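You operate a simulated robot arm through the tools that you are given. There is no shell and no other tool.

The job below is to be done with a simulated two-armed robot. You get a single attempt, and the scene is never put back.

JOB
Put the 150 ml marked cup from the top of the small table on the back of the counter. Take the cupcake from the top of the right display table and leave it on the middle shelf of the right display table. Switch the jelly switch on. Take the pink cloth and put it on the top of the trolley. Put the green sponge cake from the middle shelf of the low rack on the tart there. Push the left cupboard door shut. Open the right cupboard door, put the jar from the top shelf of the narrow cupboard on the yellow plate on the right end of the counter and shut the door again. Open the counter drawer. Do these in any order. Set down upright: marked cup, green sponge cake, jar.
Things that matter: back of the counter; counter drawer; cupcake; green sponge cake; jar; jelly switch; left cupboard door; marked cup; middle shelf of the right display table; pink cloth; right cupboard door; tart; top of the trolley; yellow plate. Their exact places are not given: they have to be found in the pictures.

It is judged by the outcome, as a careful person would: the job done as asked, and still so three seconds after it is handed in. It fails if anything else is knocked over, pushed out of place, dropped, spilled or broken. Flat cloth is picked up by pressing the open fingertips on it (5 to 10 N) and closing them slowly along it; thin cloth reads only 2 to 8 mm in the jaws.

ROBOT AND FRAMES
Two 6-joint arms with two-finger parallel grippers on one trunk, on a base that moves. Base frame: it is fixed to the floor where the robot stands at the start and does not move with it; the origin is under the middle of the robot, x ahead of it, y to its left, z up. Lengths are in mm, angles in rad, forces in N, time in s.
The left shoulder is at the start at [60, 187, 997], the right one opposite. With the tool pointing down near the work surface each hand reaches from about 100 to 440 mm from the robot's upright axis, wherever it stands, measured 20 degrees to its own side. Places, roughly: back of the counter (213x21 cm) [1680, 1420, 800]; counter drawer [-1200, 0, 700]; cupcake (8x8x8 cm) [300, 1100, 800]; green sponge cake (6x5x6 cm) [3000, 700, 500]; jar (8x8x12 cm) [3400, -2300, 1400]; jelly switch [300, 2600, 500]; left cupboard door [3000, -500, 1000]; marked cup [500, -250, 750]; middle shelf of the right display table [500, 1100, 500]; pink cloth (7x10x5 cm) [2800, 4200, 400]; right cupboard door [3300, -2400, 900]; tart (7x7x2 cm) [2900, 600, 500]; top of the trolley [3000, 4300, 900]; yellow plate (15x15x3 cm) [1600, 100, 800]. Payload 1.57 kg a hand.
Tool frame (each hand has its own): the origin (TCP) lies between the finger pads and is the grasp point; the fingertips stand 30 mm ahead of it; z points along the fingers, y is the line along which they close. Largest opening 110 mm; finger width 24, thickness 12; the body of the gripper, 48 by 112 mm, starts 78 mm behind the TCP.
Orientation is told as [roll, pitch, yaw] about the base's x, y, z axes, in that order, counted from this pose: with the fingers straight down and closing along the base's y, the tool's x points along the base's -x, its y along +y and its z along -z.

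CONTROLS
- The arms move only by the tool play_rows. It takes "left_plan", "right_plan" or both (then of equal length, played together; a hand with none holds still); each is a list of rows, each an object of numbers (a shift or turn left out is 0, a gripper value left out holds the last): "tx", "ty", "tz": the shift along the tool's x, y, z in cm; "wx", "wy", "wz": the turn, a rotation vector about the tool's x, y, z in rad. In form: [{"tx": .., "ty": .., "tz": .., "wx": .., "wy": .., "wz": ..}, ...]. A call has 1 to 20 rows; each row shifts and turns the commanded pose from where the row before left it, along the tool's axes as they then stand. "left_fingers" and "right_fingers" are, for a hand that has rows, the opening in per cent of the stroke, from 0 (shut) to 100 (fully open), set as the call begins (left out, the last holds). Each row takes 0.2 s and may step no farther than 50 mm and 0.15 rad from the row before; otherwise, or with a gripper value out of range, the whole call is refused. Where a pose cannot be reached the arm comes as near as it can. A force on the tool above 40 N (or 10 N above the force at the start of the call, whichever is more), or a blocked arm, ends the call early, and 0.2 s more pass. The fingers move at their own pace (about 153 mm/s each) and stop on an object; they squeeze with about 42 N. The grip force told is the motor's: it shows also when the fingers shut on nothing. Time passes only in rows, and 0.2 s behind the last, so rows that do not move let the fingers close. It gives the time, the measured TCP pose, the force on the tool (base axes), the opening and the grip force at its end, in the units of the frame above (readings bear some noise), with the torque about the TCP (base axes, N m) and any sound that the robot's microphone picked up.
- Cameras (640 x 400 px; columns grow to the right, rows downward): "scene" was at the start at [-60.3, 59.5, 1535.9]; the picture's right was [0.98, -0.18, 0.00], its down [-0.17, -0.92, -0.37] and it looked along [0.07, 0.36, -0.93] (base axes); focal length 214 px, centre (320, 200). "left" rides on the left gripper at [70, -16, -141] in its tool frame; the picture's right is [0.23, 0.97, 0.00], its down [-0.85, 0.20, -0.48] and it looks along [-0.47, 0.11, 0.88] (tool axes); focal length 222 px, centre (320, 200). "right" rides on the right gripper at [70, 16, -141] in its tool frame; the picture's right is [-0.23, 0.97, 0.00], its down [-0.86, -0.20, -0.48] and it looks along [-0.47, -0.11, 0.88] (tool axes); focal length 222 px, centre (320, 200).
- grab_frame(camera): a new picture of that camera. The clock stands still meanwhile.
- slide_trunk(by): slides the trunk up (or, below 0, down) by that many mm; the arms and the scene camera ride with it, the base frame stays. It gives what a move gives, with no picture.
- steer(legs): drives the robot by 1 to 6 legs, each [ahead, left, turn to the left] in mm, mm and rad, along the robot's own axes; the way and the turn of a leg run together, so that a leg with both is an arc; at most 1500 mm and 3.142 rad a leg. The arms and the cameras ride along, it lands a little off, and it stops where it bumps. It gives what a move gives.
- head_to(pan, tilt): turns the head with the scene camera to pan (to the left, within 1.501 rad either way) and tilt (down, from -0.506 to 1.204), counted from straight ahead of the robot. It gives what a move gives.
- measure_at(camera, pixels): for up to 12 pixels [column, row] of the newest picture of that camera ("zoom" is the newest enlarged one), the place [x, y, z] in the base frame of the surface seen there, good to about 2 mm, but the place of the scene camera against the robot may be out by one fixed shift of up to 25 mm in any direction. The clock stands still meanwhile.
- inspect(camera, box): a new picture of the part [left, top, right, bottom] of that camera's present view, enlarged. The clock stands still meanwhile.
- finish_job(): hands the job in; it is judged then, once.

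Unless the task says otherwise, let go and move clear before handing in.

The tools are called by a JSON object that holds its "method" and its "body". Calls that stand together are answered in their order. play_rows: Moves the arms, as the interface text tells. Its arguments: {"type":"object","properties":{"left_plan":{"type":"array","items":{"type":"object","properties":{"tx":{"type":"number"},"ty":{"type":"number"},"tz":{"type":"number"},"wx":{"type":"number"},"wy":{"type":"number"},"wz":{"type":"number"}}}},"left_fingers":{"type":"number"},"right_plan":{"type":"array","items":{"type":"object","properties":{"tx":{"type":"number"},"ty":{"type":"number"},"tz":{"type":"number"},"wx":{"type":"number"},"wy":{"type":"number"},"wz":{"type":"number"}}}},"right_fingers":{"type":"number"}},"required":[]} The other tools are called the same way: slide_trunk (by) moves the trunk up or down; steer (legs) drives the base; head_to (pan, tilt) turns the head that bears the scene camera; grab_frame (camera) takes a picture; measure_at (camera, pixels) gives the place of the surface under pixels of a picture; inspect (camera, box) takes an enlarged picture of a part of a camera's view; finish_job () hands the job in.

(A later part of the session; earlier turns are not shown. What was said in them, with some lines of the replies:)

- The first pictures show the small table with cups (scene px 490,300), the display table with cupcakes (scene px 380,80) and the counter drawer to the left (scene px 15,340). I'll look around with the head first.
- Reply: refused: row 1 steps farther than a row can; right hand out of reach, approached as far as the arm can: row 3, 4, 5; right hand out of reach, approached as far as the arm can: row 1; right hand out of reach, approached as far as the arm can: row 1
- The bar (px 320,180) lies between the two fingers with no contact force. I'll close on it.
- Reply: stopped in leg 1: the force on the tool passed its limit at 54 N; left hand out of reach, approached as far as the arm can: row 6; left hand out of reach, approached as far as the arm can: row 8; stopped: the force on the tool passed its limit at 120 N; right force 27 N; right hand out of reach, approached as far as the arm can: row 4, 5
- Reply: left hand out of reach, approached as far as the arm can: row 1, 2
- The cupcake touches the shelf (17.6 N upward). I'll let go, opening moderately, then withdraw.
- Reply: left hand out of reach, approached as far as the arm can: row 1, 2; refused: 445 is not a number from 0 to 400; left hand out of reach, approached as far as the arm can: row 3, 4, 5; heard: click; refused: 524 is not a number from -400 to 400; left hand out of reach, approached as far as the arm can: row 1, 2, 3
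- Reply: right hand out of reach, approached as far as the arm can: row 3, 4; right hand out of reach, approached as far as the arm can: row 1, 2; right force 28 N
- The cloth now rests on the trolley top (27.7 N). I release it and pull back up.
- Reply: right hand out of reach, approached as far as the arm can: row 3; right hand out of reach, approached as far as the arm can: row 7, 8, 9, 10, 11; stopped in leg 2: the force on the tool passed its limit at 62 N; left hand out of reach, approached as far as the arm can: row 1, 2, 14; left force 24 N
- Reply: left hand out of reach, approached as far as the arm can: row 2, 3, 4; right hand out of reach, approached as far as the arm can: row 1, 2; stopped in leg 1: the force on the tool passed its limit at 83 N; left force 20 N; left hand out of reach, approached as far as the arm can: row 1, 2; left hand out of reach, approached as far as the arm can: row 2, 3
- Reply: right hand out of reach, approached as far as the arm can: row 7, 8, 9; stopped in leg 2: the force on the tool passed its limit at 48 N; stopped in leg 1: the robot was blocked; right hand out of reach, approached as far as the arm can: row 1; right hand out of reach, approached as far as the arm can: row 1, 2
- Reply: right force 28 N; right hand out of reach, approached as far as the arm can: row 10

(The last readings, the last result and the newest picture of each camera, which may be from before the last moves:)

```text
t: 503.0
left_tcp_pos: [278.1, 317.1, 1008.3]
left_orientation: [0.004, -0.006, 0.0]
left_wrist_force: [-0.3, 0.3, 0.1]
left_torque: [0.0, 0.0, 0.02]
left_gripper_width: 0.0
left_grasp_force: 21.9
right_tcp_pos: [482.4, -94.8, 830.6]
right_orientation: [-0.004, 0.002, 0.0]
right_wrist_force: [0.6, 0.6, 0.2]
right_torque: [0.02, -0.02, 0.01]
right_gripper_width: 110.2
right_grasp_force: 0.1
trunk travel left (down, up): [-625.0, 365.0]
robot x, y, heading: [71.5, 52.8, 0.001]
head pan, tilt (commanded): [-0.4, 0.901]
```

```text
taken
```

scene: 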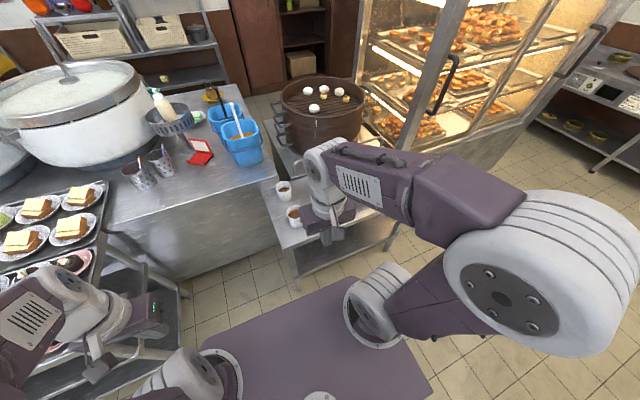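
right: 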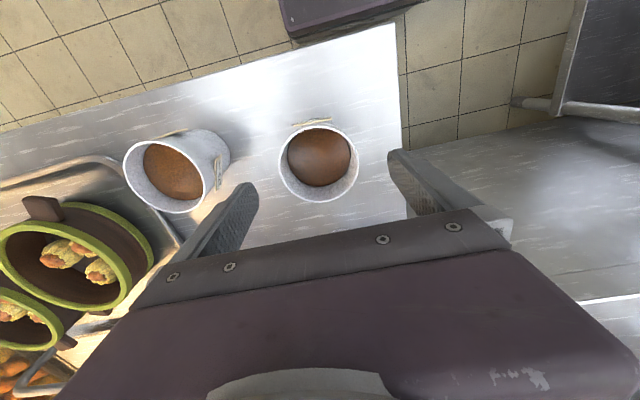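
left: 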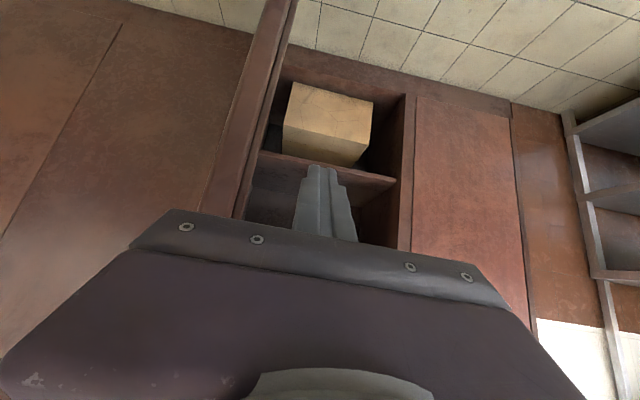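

{"method": "play_rows", "body": {"right_plan": [{"tz": 3}, {"tz": 3}, {"tz": 1.8}, {}]}}

{"method": "grab_frame", "body": {"camera": "right"}}

```text
t: 504.0
left_tcp_pos: [279.7, 318.7, 1009.3]
left_orientation: [0.007, -0.007, 0.0]
left_wrist_force: [0.1, 0.5, 0.0]
left_torque: [0.03, -0.02, 0.02]
left_gripper_width: 0.2
left_grasp_force: 21.2
right_tcp_pos: [481.0, -95.2, 754.3]
right_orientation: [-0.005, 0.003, 0.001]
right_wrist_force: [0.2, 0.6, 0.0]
right_torque: [-0.02, 0.01, -0.01]
right_gripper_width: 110.1
right_grasp_force: 0.0
trunk travel left (down, up): [-625.0, 365.0]
robot x, y, heading: [73.0, 54.6, 0.003]
head pan, tilt (commanded): [-0.4, 0.901]
```

```text
taken
```

right: 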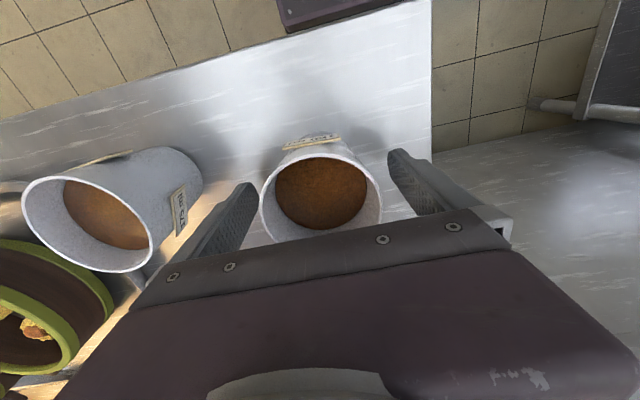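

{"method": "play_rows", "body": {"right_plan": [{}, {}, {}, {}], "right_fingers": 0}}

{"method": "grab_frame", "body": {"camera": "right"}}

```text
t: 505.0
left_tcp_pos: [277.9, 318.6, 1008.8]
left_orientation: [0.006, -0.006, 0.001]
left_wrist_force: [0.8, -0.3, -0.1]
left_torque: [-0.01, 0.01, -0.01]
left_gripper_width: 0.3
left_grasp_force: 21.5
right_tcp_pos: [483.2, -95.4, 753.8]
right_orientation: [-0.002, 0.003, -0.001]
right_wrist_force: [1.0, -0.9, 0.5]
right_torque: [-0.1, -0.05, -0.02]
right_gripper_width: 73.7
right_grasp_force: 41.9
trunk travel left (down, up): [-625.0, 365.0]
robot x, y, heading: [76.2, 54.7, 0.001]
head pan, tilt (commanded): [-0.4, 0.901]
```

```text
taken
```

right: 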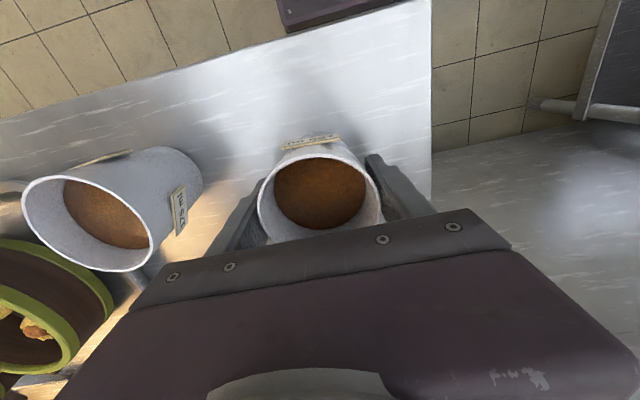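

{"method": "play_rows", "body": {"right_plan": [{"tz": -0.5}, {"tz": -1}, {"tz": -1.5}, {"tz": -2}, {"tz": -2}, {"tz": -1}, {}]}}

{"method": "grab_frame", "body": {"camera": "right"}}

{"method": "grab_frame", "body": {"camera": "scene"}}

```text
t: 506.6
left_tcp_pos: [279.2, 318.7, 1008.9]
left_orientation: [0.005, -0.005, -0.002]
left_wrist_force: [0.3, 0.2, -0.3]
left_torque: [0.03, 0.02, 0.03]
left_gripper_width: 0.1
left_grasp_force: 21.7
right_tcp_pos: [481.8, -94.2, 831.7]
right_orientation: [-0.003, 0.005, 0.0]
right_wrist_force: [0.0, 0.4, -2.1]
right_torque: [0.01, 0.03, -0.01]
right_gripper_width: 73.9
right_grasp_force: 42.0
trunk travel left (down, up): [-625.0, 365.0]
robot x, y, heading: [73.8, 51.6, 0.003]
head pan, tilt (commanded): [-0.4, 0.901]
```

```text
taken
```

right: 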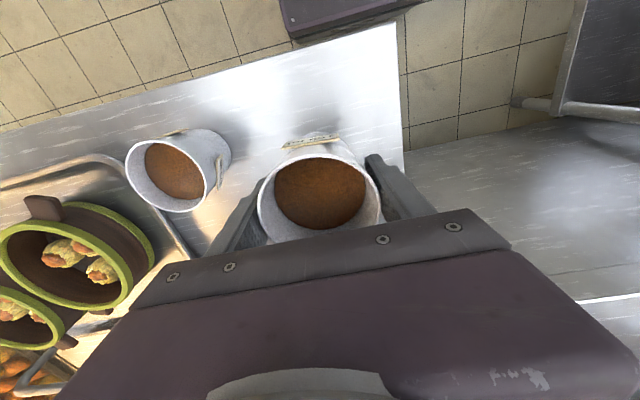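

```text
taken
```

scene: 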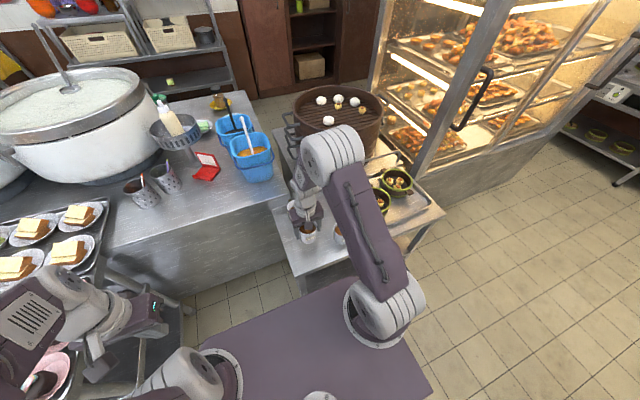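

{"method": "play_rows", "body": {"right_plan": [{"tz": -2}, {"tz": -2, "tx": 1}, {"tz": -2, "tx": 2}, {"tz": -2, "tx": 2}, {"tz": -1, "tx": 2}, {"tx": 2}, {"tx": 2}, {"tx": 1}, {}]}}

{"method": "steer", "body": {"legs": [[-170, 0, 0]]}}

{"method": "grab_frame", "body": {"camera": "right"}}

```text
t: 508.6
left_tcp_pos: [279.0, 317.9, 1008.1]
left_orientation: [0.004, -0.005, -0.001]
left_wrist_force: [0.5, -0.7, 0.0]
left_torque: [-0.01, -0.01, 0.0]
left_gripper_width: 0.3
left_grasp_force: 21.9
right_tcp_pos: [363.3, -94.5, 922.8]
right_orientation: [-0.003, 0.001, -0.001]
right_wrist_force: [-0.2, 0.0, -2.6]
right_torque: [0.0, 0.0, -0.01]
right_gripper_width: 73.8
right_grasp_force: 42.7
trunk travel left (down, up): [-625.0, 365.0]
robot x, y, heading: [72.5, 53.6, 0.003]
head pan, tilt (commanded): [-0.4, 0.901]
```

```text
t: 510.0
left_tcp_pos: [110.6, 317.3, 1007.6]
left_orientation: [0.006, -0.003, -0.002]
left_wrist_force: [-0.5, 0.7, -0.4]
left_torque: [0.01, 0.0, 0.02]
left_gripper_width: 0.1
left_grasp_force: 21.5
right_tcp_pos: [195.2, -94.3, 924.0]
right_orientation: [-0.002, 0.004, -0.001]
right_wrist_force: [0.0, -0.2, -3.2]
right_torque: [-0.03, 0.01, -0.02]
right_gripper_width: 73.9
right_grasp_force: 41.8
trunk travel left (down, up): [-625.0, 365.0]
robot x, y, heading: [-91.0, 49.1, 0.003]
head pan, tilt (commanded): [-0.4, 0.901]
```

```text
taken
```

right: 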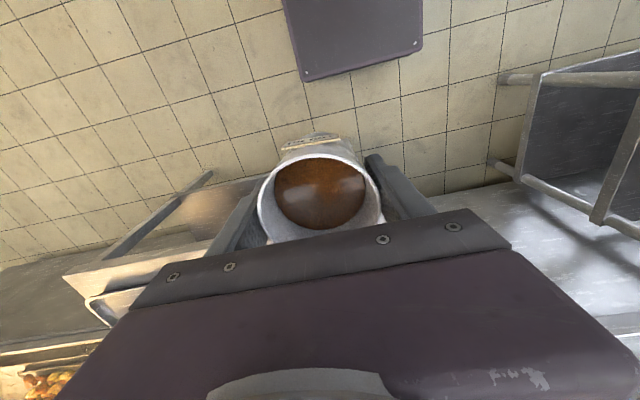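

{"method": "steer", "body": {"legs": [[0, -900, 0], [0, -900, 0], [0, -880, 0]]}}

{"method": "head_to", "body": {"pan": 0.0, "tilt": 0.4}}

{"method": "grab_frame", "body": {"camera": "scene"}}

```text
t: 523.5
left_tcp_pos: [142.2, -2386.5, 1010.0]
left_orientation: [0.006, -0.006, 0.015]
left_wrist_force: [-0.2, 0.5, 0.2]
left_torque: [-0.02, 0.01, 0.0]
left_gripper_width: 0.0
left_grasp_force: 20.8
right_tcp_pos: [231.7, -2796.6, 924.5]
right_orientation: [-0.004, 0.002, 0.017]
right_wrist_force: [0.0, 0.5, -2.2]
right_torque: [-0.01, -0.02, 0.04]
right_gripper_width: 74.0
right_grasp_force: 42.5
trunk travel left (down, up): [-625.0, 365.0]
robot x, y, heading: [-61.2, -2658.1, 0.016]
head pan, tilt (commanded): [-0.4, 0.901]
```

```text
t: 524.4
left_tcp_pos: [142.2, -2386.3, 1008.2]
left_orientation: [0.005, -0.006, 0.012]
left_wrist_force: [0.0, -0.3, -0.1]
left_torque: [0.03, -0.02, 0.01]
left_gripper_width: 0.0
left_grasp_force: 21.9
right_tcp_pos: [230.9, -2796.9, 923.5]
right_orientation: [-0.004, 0.001, 0.017]
right_wrist_force: [-0.3, 0.9, -1.8]
right_torque: [0.01, 0.0, 0.03]
right_gripper_width: 73.4
right_grasp_force: 42.4
trunk travel left (down, up): [-625.0, 365.0]
robot x, y, heading: [-59.7, -2652.4, 0.02]
head pan, tilt (commanded): [0.0, 0.4]
```

```text
taken
```

scene: 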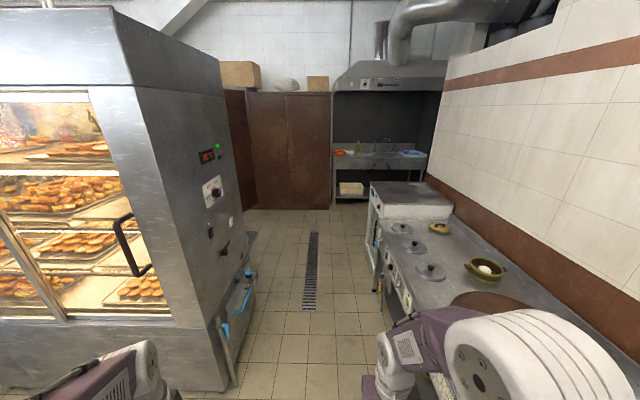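

{"method": "steer", "body": {"legs": [[0, -30, -0.02], [1050, 0, 0], [1050, 0, 0]]}}

{"method": "grab_frame", "body": {"camera": "right"}}

```text
t: 535.3
left_tcp_pos: [2257.0, -2424.7, 1008.9]
left_orientation: [0.006, -0.004, -0.011]
left_wrist_force: [-0.2, -0.2, -0.2]
left_torque: [0.04, 0.04, 0.03]
left_gripper_width: 0.1
left_grasp_force: 21.4
right_tcp_pos: [2336.4, -2838.0, 923.9]
right_orientation: [-0.002, 0.001, -0.011]
right_wrist_force: [-0.7, 0.4, -1.4]
right_torque: [-0.03, 0.01, -0.01]
right_gripper_width: 73.5
right_grasp_force: 41.7
trunk travel left (down, up): [-625.0, 365.0]
robot x, y, heading: [2047.5, -2687.6, -0.011]
head pan, tilt (commanded): [0.0, 0.4]
```

```text
taken
```

right: 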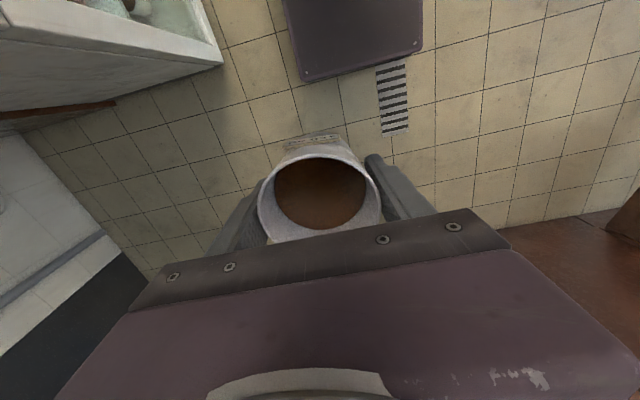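

{"method": "steer", "body": {"legs": [[170, 0, 0.011], [0, 950, 0], [0, 950, 0]]}}

{"method": "steer", "body": {"legs": [[0, 0, 1.5708], [0, 0, 1.5708]]}}

{"method": "grab_frame", "body": {"camera": "right"}}

{"method": "head_to", "body": {"pan": -0.5, "tilt": 0.5}}

{"method": "grab_frame", "body": {"camera": "scene"}}

```text
t: 546.0
left_tcp_pos: [2438.9, -510.3, 1007.8]
left_orientation: [0.006, -0.006, -0.01]
left_wrist_force: [-1.1, 0.4, 0.7]
left_torque: [0.02, -0.02, 0.01]
left_gripper_width: 0.0
left_grasp_force: 21.3
right_tcp_pos: [2519.0, -924.1, 921.9]
right_orientation: [-0.003, 0.002, -0.01]
right_wrist_force: [0.2, 0.8, -1.3]
right_torque: [0.0, 0.04, -0.04]
right_gripper_width: 73.7
right_grasp_force: 41.9
trunk travel left (down, up): [-625.0, 365.0]
robot x, y, heading: [2225.5, -770.9, -0.008]
head pan, tilt (commanded): [0.0, 0.4]
```

```text
t: 554.0
left_tcp_pos: [2020.6, -1036.4, 1008.0]
left_orientation: [0.005, -0.005, 3.13]
left_wrist_force: [-0.3, -0.1, -0.7]
left_torque: [-0.02, 0.03, 0.01]
left_gripper_width: 0.0
left_grasp_force: 21.0
right_tcp_pos: [1941.7, -623.1, 922.6]
right_orientation: [-0.005, 0.002, 3.132]
right_wrist_force: [-0.4, 0.7, -1.7]
right_torque: [0.0, -0.01, -0.01]
right_gripper_width: 73.7
right_grasp_force: 41.4
trunk travel left (down, up): [-625.0, 365.0]
robot x, y, heading: [2228.9, -777.2, 3.131]
head pan, tilt (commanded): [0.0, 0.4]
```

```text
taken
```

right: 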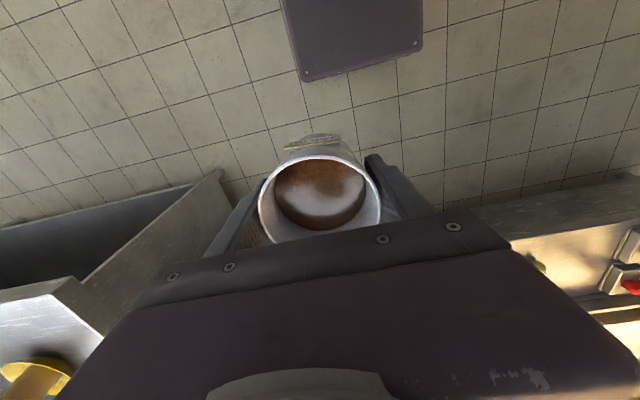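

```text
t: 555.0
left_tcp_pos: [2020.6, -1037.7, 1008.2]
left_orientation: [0.004, -0.005, 3.129]
left_wrist_force: [-0.6, -1.0, -0.6]
left_torque: [0.03, 0.01, 0.03]
left_gripper_width: 0.0
left_grasp_force: 21.2
right_tcp_pos: [1941.6, -623.9, 922.5]
right_orientation: [-0.003, 0.001, 3.131]
right_wrist_force: [-0.9, -0.7, -1.7]
right_torque: [0.01, -0.01, -0.04]
right_gripper_width: 73.8
right_grasp_force: 42.5
trunk travel left (down, up): [-625.0, 365.0]
robot x, y, heading: [2226.7, -772.9, 3.136]
head pan, tilt (commanded): [-0.499, 0.499]
```

```text
taken
```

scene: 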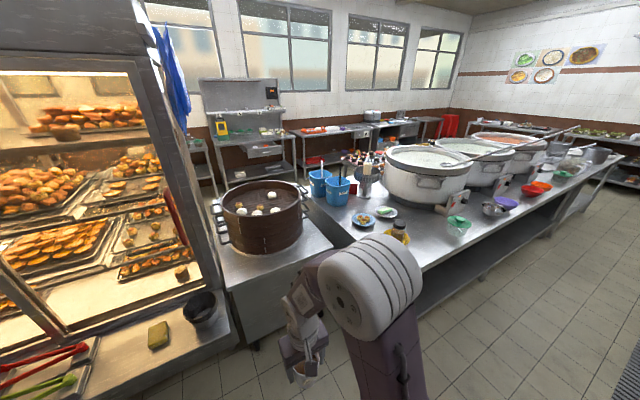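

{"method": "steer", "body": {"legs": [[0, -640, 0.005], [0, -630, 0]]}}

{"method": "head_to", "body": {"pan": -0.3, "tilt": 0.8}}

{"method": "grab_frame", "body": {"camera": "scene"}}

```text
t: 561.6
left_tcp_pos: [2028.2, 231.1, 1007.8]
left_orientation: [0.005, -0.004, 3.139]
left_wrist_force: [0.5, -1.4, -0.8]
left_torque: [-0.01, 0.0, 0.0]
left_gripper_width: 0.3
left_grasp_force: 21.6
right_tcp_pos: [1942.6, 643.6, 923.4]
right_orientation: [-0.004, 0.002, -3.144]
right_wrist_force: [0.3, -0.4, -2.1]
right_torque: [0.01, 0.03, 0.03]
right_gripper_width: 73.6
right_grasp_force: 42.4
trunk travel left (down, up): [-625.0, 365.0]
robot x, y, heading: [2235.1, 495.6, -3.147]
head pan, tilt (commanded): [-0.499, 0.499]
```

```text
t: 562.5
left_tcp_pos: [2027.3, 230.7, 1010.0]
left_orientation: [0.005, -0.004, 3.14]
left_wrist_force: [0.2, -0.6, 0.2]
left_torque: [0.01, -0.04, 0.01]
left_gripper_width: 0.1
left_grasp_force: 21.3
right_tcp_pos: [1942.8, 643.5, 924.5]
right_orientation: [-0.003, 0.002, -3.142]
right_wrist_force: [0.1, 0.0, -1.2]
right_torque: [-0.02, 0.0, -0.01]
right_gripper_width: 73.5
right_grasp_force: 42.1
trunk travel left (down, up): [-625.0, 365.0]
robot x, y, heading: [2232.2, 497.8, -3.138]
head pan, tilt (commanded): [-0.3, 0.799]
```

```text
taken
```

scene: 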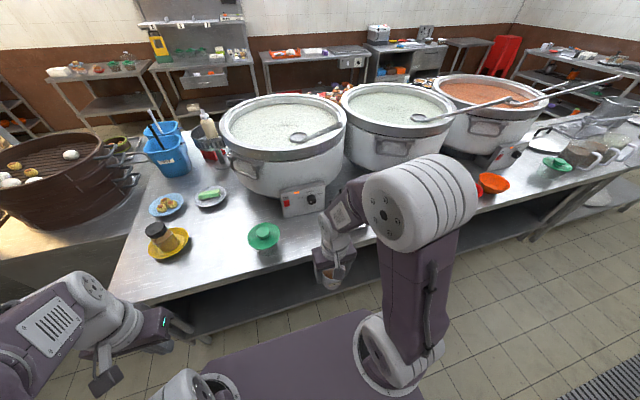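

{"method": "measure_at", "body": {"camera": "scene", "pixels": [[263, 237], [280, 240], [290, 265], [310, 255], [300, 240], [305, 200], [325, 210], [250, 282], [345, 240], [225, 285], [320, 235], [375, 245]]}}

{"method": "inspect", "body": {"camera": "scene", "box": [220, 160, 420, 300]}}

```text
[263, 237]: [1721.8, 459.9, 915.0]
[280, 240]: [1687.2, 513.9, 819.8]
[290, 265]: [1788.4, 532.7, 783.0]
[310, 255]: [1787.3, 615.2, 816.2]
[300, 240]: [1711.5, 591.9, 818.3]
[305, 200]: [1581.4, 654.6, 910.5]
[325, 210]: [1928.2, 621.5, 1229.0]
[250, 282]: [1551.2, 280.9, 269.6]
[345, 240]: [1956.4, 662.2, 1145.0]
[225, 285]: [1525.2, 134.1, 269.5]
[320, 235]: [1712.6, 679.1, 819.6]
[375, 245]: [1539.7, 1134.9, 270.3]
```

```text
2.86 times, centred on (320, 230) of scene
```

zoom: 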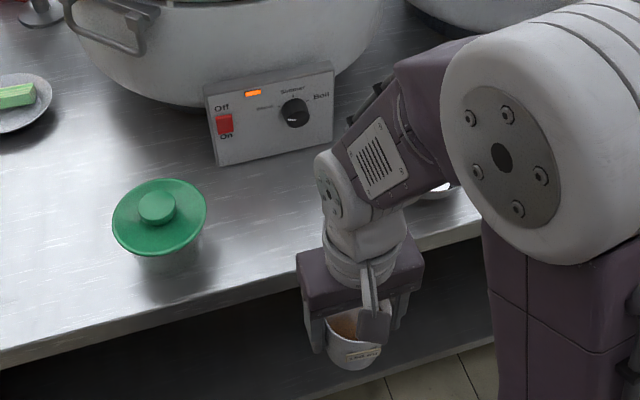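

{"method": "steer", "body": {"legs": [[185, 0, 0]]}}

{"method": "play_rows", "body": {"right_plan": [{"tx": -1.5}, {"tx": -2}, {"tx": -2}, {"tx": -1}, {}]}}

{"method": "grab_frame", "body": {"camera": "right"}}

{"method": "grab_frame", "body": {"camera": "scene"}}

```text
t: 564.0
left_tcp_pos: [1840.6, 232.5, 1009.7]
left_orientation: [0.004, -0.006, 3.138]
left_wrist_force: [0.0, 0.1, -0.7]
left_torque: [0.02, -0.01, 0.03]
left_gripper_width: 0.0
left_grasp_force: 21.2
right_tcp_pos: [1758.7, 645.0, 923.9]
right_orientation: [-0.003, 0.004, 3.138]
right_wrist_force: [-0.4, 0.4, -1.7]
right_torque: [0.01, -0.01, -0.04]
right_gripper_width: 73.4
right_grasp_force: 42.1
trunk travel left (down, up): [-625.0, 365.0]
robot x, y, heading: [2043.0, 498.8, 3.138]
head pan, tilt (commanded): [-0.3, 0.799]
```

```text
t: 565.2
left_tcp_pos: [1840.5, 232.1, 1009.3]
left_orientation: [0.004, -0.005, 3.135]
left_wrist_force: [-0.1, -1.2, -1.2]
left_torque: [0.03, -0.01, -0.02]
left_gripper_width: 0.0
left_grasp_force: 21.2
right_tcp_pos: [1693.9, 645.1, 923.8]
right_orientation: [-0.003, 0.004, 3.14]
right_wrist_force: [0.2, -0.2, -2.7]
right_torque: [-0.02, 0.0, -0.01]
right_gripper_width: 73.3
right_grasp_force: 41.8
trunk travel left (down, up): [-625.0, 365.0]
robot x, y, heading: [2045.7, 496.7, 3.14]
head pan, tilt (commanded): [-0.3, 0.799]
```

```text
taken
```

right: 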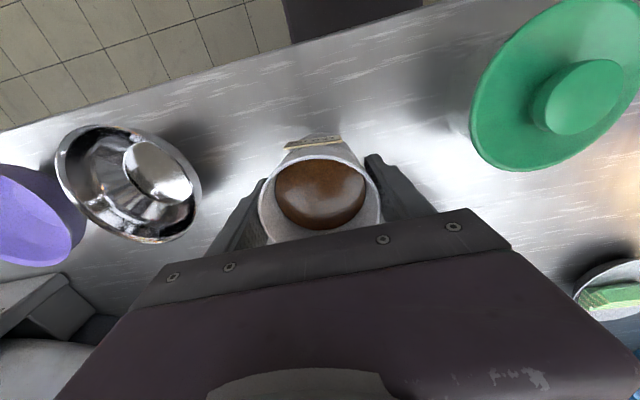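

```text
taken
```

scene: 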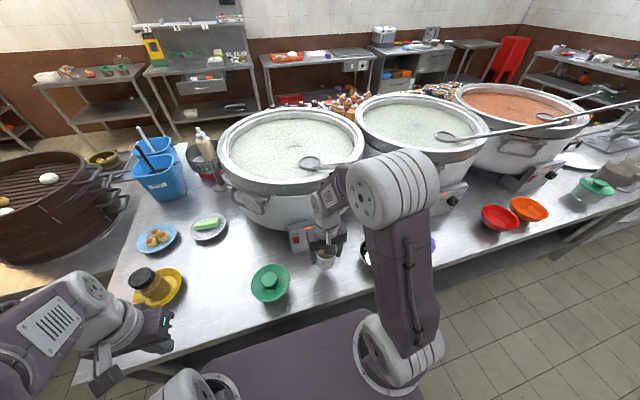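

{"method": "measure_at", "body": {"camera": "right", "pixels": [[300, 110], [400, 120], [430, 180], [240, 170], [130, 190], [480, 130], [200, 100], [314, 140]]}}

```text
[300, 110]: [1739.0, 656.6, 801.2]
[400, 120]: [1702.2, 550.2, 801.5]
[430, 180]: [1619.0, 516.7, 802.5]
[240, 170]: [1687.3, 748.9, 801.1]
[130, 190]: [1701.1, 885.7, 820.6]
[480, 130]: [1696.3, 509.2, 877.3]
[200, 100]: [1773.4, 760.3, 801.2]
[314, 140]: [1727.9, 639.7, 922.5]
```

{"method": "play_rows", "body": {"right_plan": [{"tz": 1.5}, {"tz": 2}, {"tz": 1.5}, {"tz": 1}, {}]}}

{"method": "grab_frame", "body": {"camera": "right"}}

```text
t: 566.4
left_tcp_pos: [1840.1, 231.6, 1008.6]
left_orientation: [0.004, -0.005, 3.136]
left_wrist_force: [-0.5, -0.9, 0.3]
left_torque: [0.02, 0.03, -0.04]
left_gripper_width: 0.0
left_grasp_force: 21.1
right_tcp_pos: [1693.3, 645.0, 862.8]
right_orientation: [-0.003, 0.005, 3.139]
right_wrist_force: [-0.2, -0.1, -1.9]
right_torque: [0.0, -0.01, 0.02]
right_gripper_width: 73.6
right_grasp_force: 42.1
trunk travel left (down, up): [-625.0, 365.0]
robot x, y, heading: [2050.2, 498.4, 3.138]
head pan, tilt (commanded): [-0.3, 0.799]
```

```text
taken
```

right: 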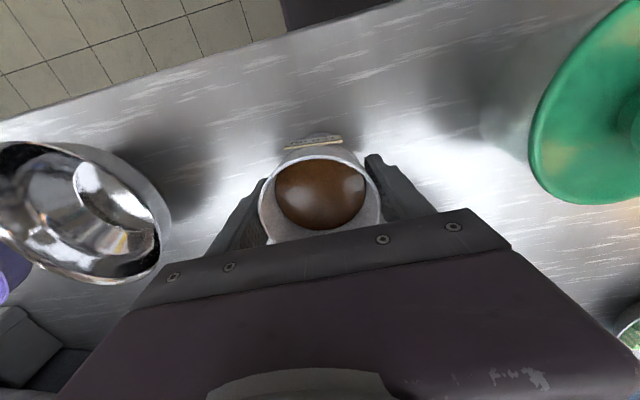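

{"method": "play_rows", "body": {"right_plan": [{"tz": 0.4}, {"tz": 0.3}, {"tz": 0.2}, {}]}}

```text
t: 567.4
left_tcp_pos: [1838.8, 231.9, 1007.6]
left_orientation: [0.004, -0.006, 3.135]
left_wrist_force: [0.1, 0.4, -0.6]
left_torque: [0.02, -0.03, -0.03]
left_gripper_width: 0.1
left_grasp_force: 20.8
right_tcp_pos: [1693.1, 644.6, 855.0]
right_orientation: [-0.004, 0.004, 3.138]
right_wrist_force: [-0.6, -0.4, -1.7]
right_torque: [0.0, 0.01, 0.0]
right_gripper_width: 73.4
right_grasp_force: 42.3
trunk travel left (down, up): [-625.0, 365.0]
robot x, y, heading: [2047.1, 498.8, 3.139]
head pan, tilt (commanded): [-0.3, 0.799]
```

{"method": "play_rows", "body": {"right_plan": [{"tz": 0.15}, {"tz": 0.1}, {}]}}

```text
t: 568.2
left_tcp_pos: [1841.2, 231.2, 1008.5]
left_orientation: [0.003, -0.007, 3.136]
left_wrist_force: [0.1, -0.5, 0.3]
left_torque: [-0.03, -0.02, -0.02]
left_gripper_width: 0.1
left_grasp_force: 21.1
right_tcp_pos: [1694.5, 643.9, 854.3]
right_orientation: [-0.005, -0.002, 3.138]
right_wrist_force: [-5.9, -4.2, 28.6]
right_torque: [0.4, -0.24, 0.07]
right_gripper_width: 73.8
right_grasp_force: 41.8
trunk travel left (down, up): [-625.0, 365.0]
robot x, y, heading: [2049.1, 496.8, 3.136]
head pan, tilt (commanded): [-0.3, 0.799]
```

{"method": "play_rows", "body": {"right_plan": [{"tz": -0.08}, {}]}}

{"method": "play_rows", "body": {"right_plan": [{}, {}, {}], "right_fingers": 95}}

{"method": "grab_frame", "body": {"camera": "right"}}

```text
t: 568.8
left_tcp_pos: [1839.2, 231.1, 1009.1]
left_orientation: [0.003, -0.006, 3.137]
left_wrist_force: [-0.3, -0.1, -0.1]
left_torque: [-0.01, 0.0, -0.02]
left_gripper_width: 0.0
left_grasp_force: 21.8
right_tcp_pos: [1693.3, 644.3, 853.6]
right_orientation: [-0.003, 0.0, 3.138]
right_wrist_force: [-7.8, -4.5, 23.0]
right_torque: [0.32, 0.1, 0.12]
right_gripper_width: 73.8
right_grasp_force: 41.3
trunk travel left (down, up): [-625.0, 365.0]
robot x, y, heading: [2047.0, 495.5, 3.14]
head pan, tilt (commanded): [-0.3, 0.799]
```

```text
t: 569.6
left_tcp_pos: [1840.7, 232.3, 1009.2]
left_orientation: [0.005, -0.006, 3.136]
left_wrist_force: [-0.3, -1.1, -0.2]
left_torque: [0.0, -0.01, 0.03]
left_gripper_width: 0.3
left_grasp_force: 21.5
right_tcp_pos: [1694.4, 644.9, 853.8]
right_orientation: [-0.004, 0.003, 3.139]
right_wrist_force: [-0.4, 0.5, 0.0]
right_torque: [0.0, 0.0, -0.01]
right_gripper_width: 104.4
right_grasp_force: 0.1
trunk travel left (down, up): [-625.0, 365.0]
robot x, y, heading: [2044.9, 498.7, 3.134]
head pan, tilt (commanded): [-0.3, 0.799]
```

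```text
taken
```

right: 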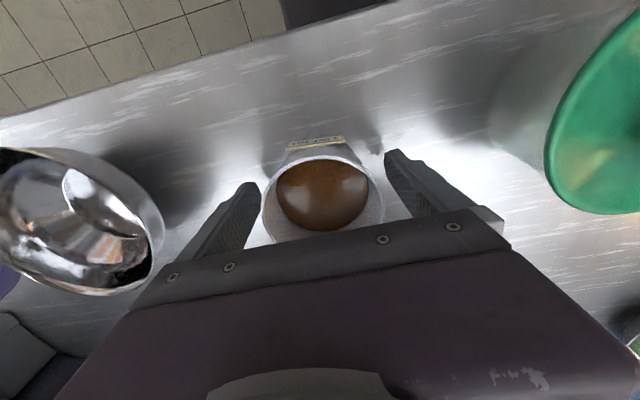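

Cup stands released on the counter (px 322,195). I rise straight up, then back away.

{"method": "play_rows", "body": {"right_plan": [{"tz": -1}, {"tz": -2}, {"tz": -3}, {"tz": -4}, {"tz": -4}, {"tz": -4}, {}]}}

{"method": "steer", "body": {"legs": [[-220, 0, 0]]}}

{"method": "grab_frame", "body": {"camera": "scene"}}

{"method": "inspect", "body": {"camera": "scene", "box": [130, 170, 350, 320]}}

```text
t: 571.2
left_tcp_pos: [1839.9, 231.6, 1008.4]
left_orientation: [0.005, -0.004, 3.136]
left_wrist_force: [0.0, -0.7, -0.7]
left_torque: [-0.04, -0.02, -0.01]
left_gripper_width: 0.0
left_grasp_force: 21.7
right_tcp_pos: [1694.0, 644.8, 1032.6]
right_orientation: [-0.004, 0.003, 3.138]
right_wrist_force: [0.3, 0.3, -0.5]
right_torque: [0.03, 0.02, 0.01]
right_gripper_width: 104.6
right_grasp_force: 0.1
trunk travel left (down, up): [-625.0, 365.0]
robot x, y, heading: [2051.4, 496.0, 3.138]
head pan, tilt (commanded): [-0.3, 0.799]
```

```text
t: 572.9
left_tcp_pos: [2066.3, 231.0, 1007.8]
left_orientation: [0.005, -0.006, 3.142]
left_wrist_force: [-0.1, -0.3, 0.4]
left_torque: [0.01, 0.04, 0.01]
left_gripper_width: 0.0
left_grasp_force: 21.7
right_tcp_pos: [1917.8, 642.4, 1031.9]
right_orientation: [-0.003, 0.002, -3.139]
right_wrist_force: [0.3, 0.3, -0.2]
right_torque: [0.03, 0.0, 0.0]
right_gripper_width: 104.8
right_grasp_force: 0.1
trunk travel left (down, up): [-625.0, 365.0]
robot x, y, heading: [2270.0, 498.3, -3.14]
head pan, tilt (commanded): [-0.3, 0.799]
```

```text
taken
```

scene: 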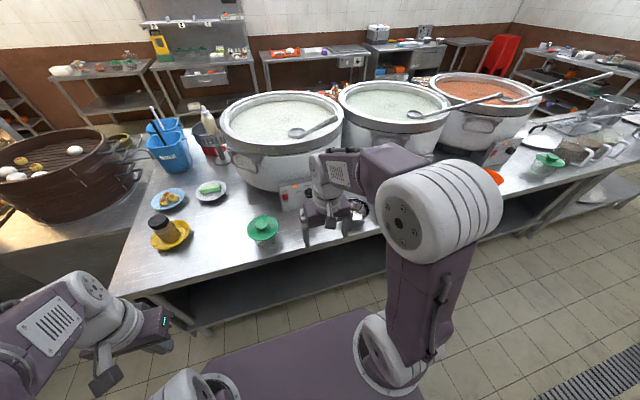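

```text
2.67 times, centred on (240, 245) of scene
```

zoom: 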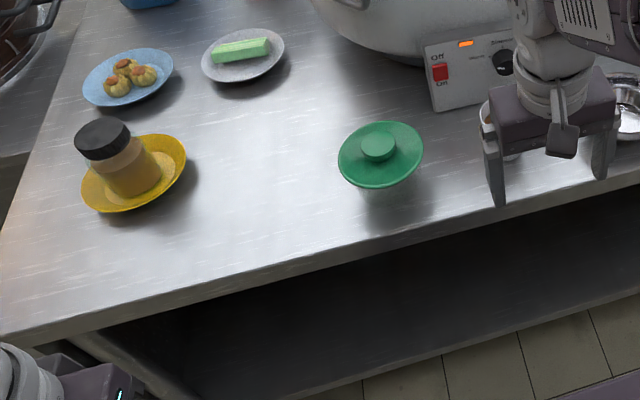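

{"method": "play_rows", "body": {"right_plan": [{"tx": 3, "ty": -3}, {"tx": 3, "ty": -3}, {"tx": 3, "ty": -3}, {"ty": -4}]}}

{"method": "head_to", "body": {"pan": -0.2, "tilt": 0.7}}

{"method": "grab_frame", "body": {"camera": "scene"}}

{"method": "inspect", "body": {"camera": "scene", "box": [160, 150, 400, 300]}}

```text
t: 573.9
left_tcp_pos: [2063.4, 232.4, 1007.4]
left_orientation: [0.006, -0.003, 3.142]
left_wrist_force: [0.0, 0.5, 0.4]
left_torque: [-0.02, -0.05, -0.01]
left_gripper_width: 0.0
left_grasp_force: 21.2
right_tcp_pos: [2006.5, 776.5, 1031.8]
right_orientation: [-0.001, 0.005, -3.139]
right_wrist_force: [0.5, -0.1, 0.3]
right_torque: [0.0, -0.03, 0.0]
right_gripper_width: 104.8
right_grasp_force: 0.1
trunk travel left (down, up): [-625.0, 365.0]
robot x, y, heading: [2273.5, 496.0, -3.138]
head pan, tilt (commanded): [-0.3, 0.799]
```

```text
t: 574.6
left_tcp_pos: [2065.7, 230.5, 1008.2]
left_orientation: [0.006, -0.005, 3.142]
left_wrist_force: [0.0, -0.6, -0.7]
left_torque: [0.01, -0.02, 0.02]
left_gripper_width: 0.2
left_grasp_force: 21.9
right_tcp_pos: [2007.6, 775.1, 1031.7]
right_orientation: [-0.004, 0.002, -3.141]
right_wrist_force: [0.9, 0.8, -0.4]
right_torque: [0.0, -0.04, -0.02]
right_gripper_width: 104.6
right_grasp_force: 0.1
trunk travel left (down, up): [-625.0, 365.0]
robot x, y, heading: [2271.8, 493.8, -3.134]
head pan, tilt (commanded): [-0.201, 0.7]
```

```text
taken
```

scene: 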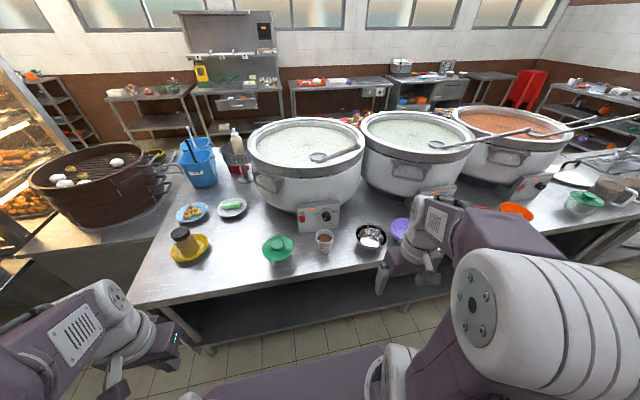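

```text
2.67 times, centred on (280, 225) of scene
```

zoom: 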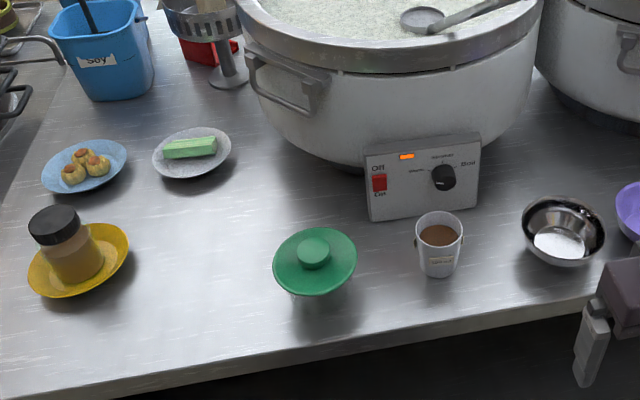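

The marked cup stands upright on the back of the counter (scene px 325,240) and the jar stands on the yellow plate (px 188,240). The drawer across the aisle is still open (px 237,100) and both hands are empty and clear, so I hand the job in.

{"method": "finish_job", "body": {}}

```text
The job is handed in.
```

I handed the job in with all eight tasks done, but I knocked into things along the way. I can't rule out that one or two sit slightly off from where they started.

| Task | Result |
|---|---|
| 150 ml cup | Upright on the back of the counter, about [1694, 645]; the drink stayed in as far as the pictures show |
| Cupcake | Moved to the middle shelf of the right display table, standing upright |
| Jelly switch | On; it clicked and its lamp lit |
| Pink cloth | On top of the trolley |
| Green sponge cake | Upright on the tart |
| Left cupboard door | Shut, flush with its frame |
| Jar | Upright on the yellow plate; the right cupboard door is shut again |
| Counter drawer | Fully open, about 305 mm |

The cupcake display holds many similar cupcakes. I took the one nearest the place you gave.

These are the knocks:
- **Open right door of the left cupboard:** while driving past, my left hand pushed it further open. I pushed it back; by my measurements it is within about 5 mm of where it was.
- **Right display table:** early on, my right hand pressed down on the plates at the front with a peak of about 120 N. Nothing looked moved afterwards.
- **Rack holding the cake and tart:** my left hand hit it with about 60 N. The force readings point to the shelf edge, not the basket above, but I have no earlier measurement of that basket to compare against.
- **Fridge beside the stove:** my base bumped its side. It looked in line with the stove, but I had no earlier measurement of it either.
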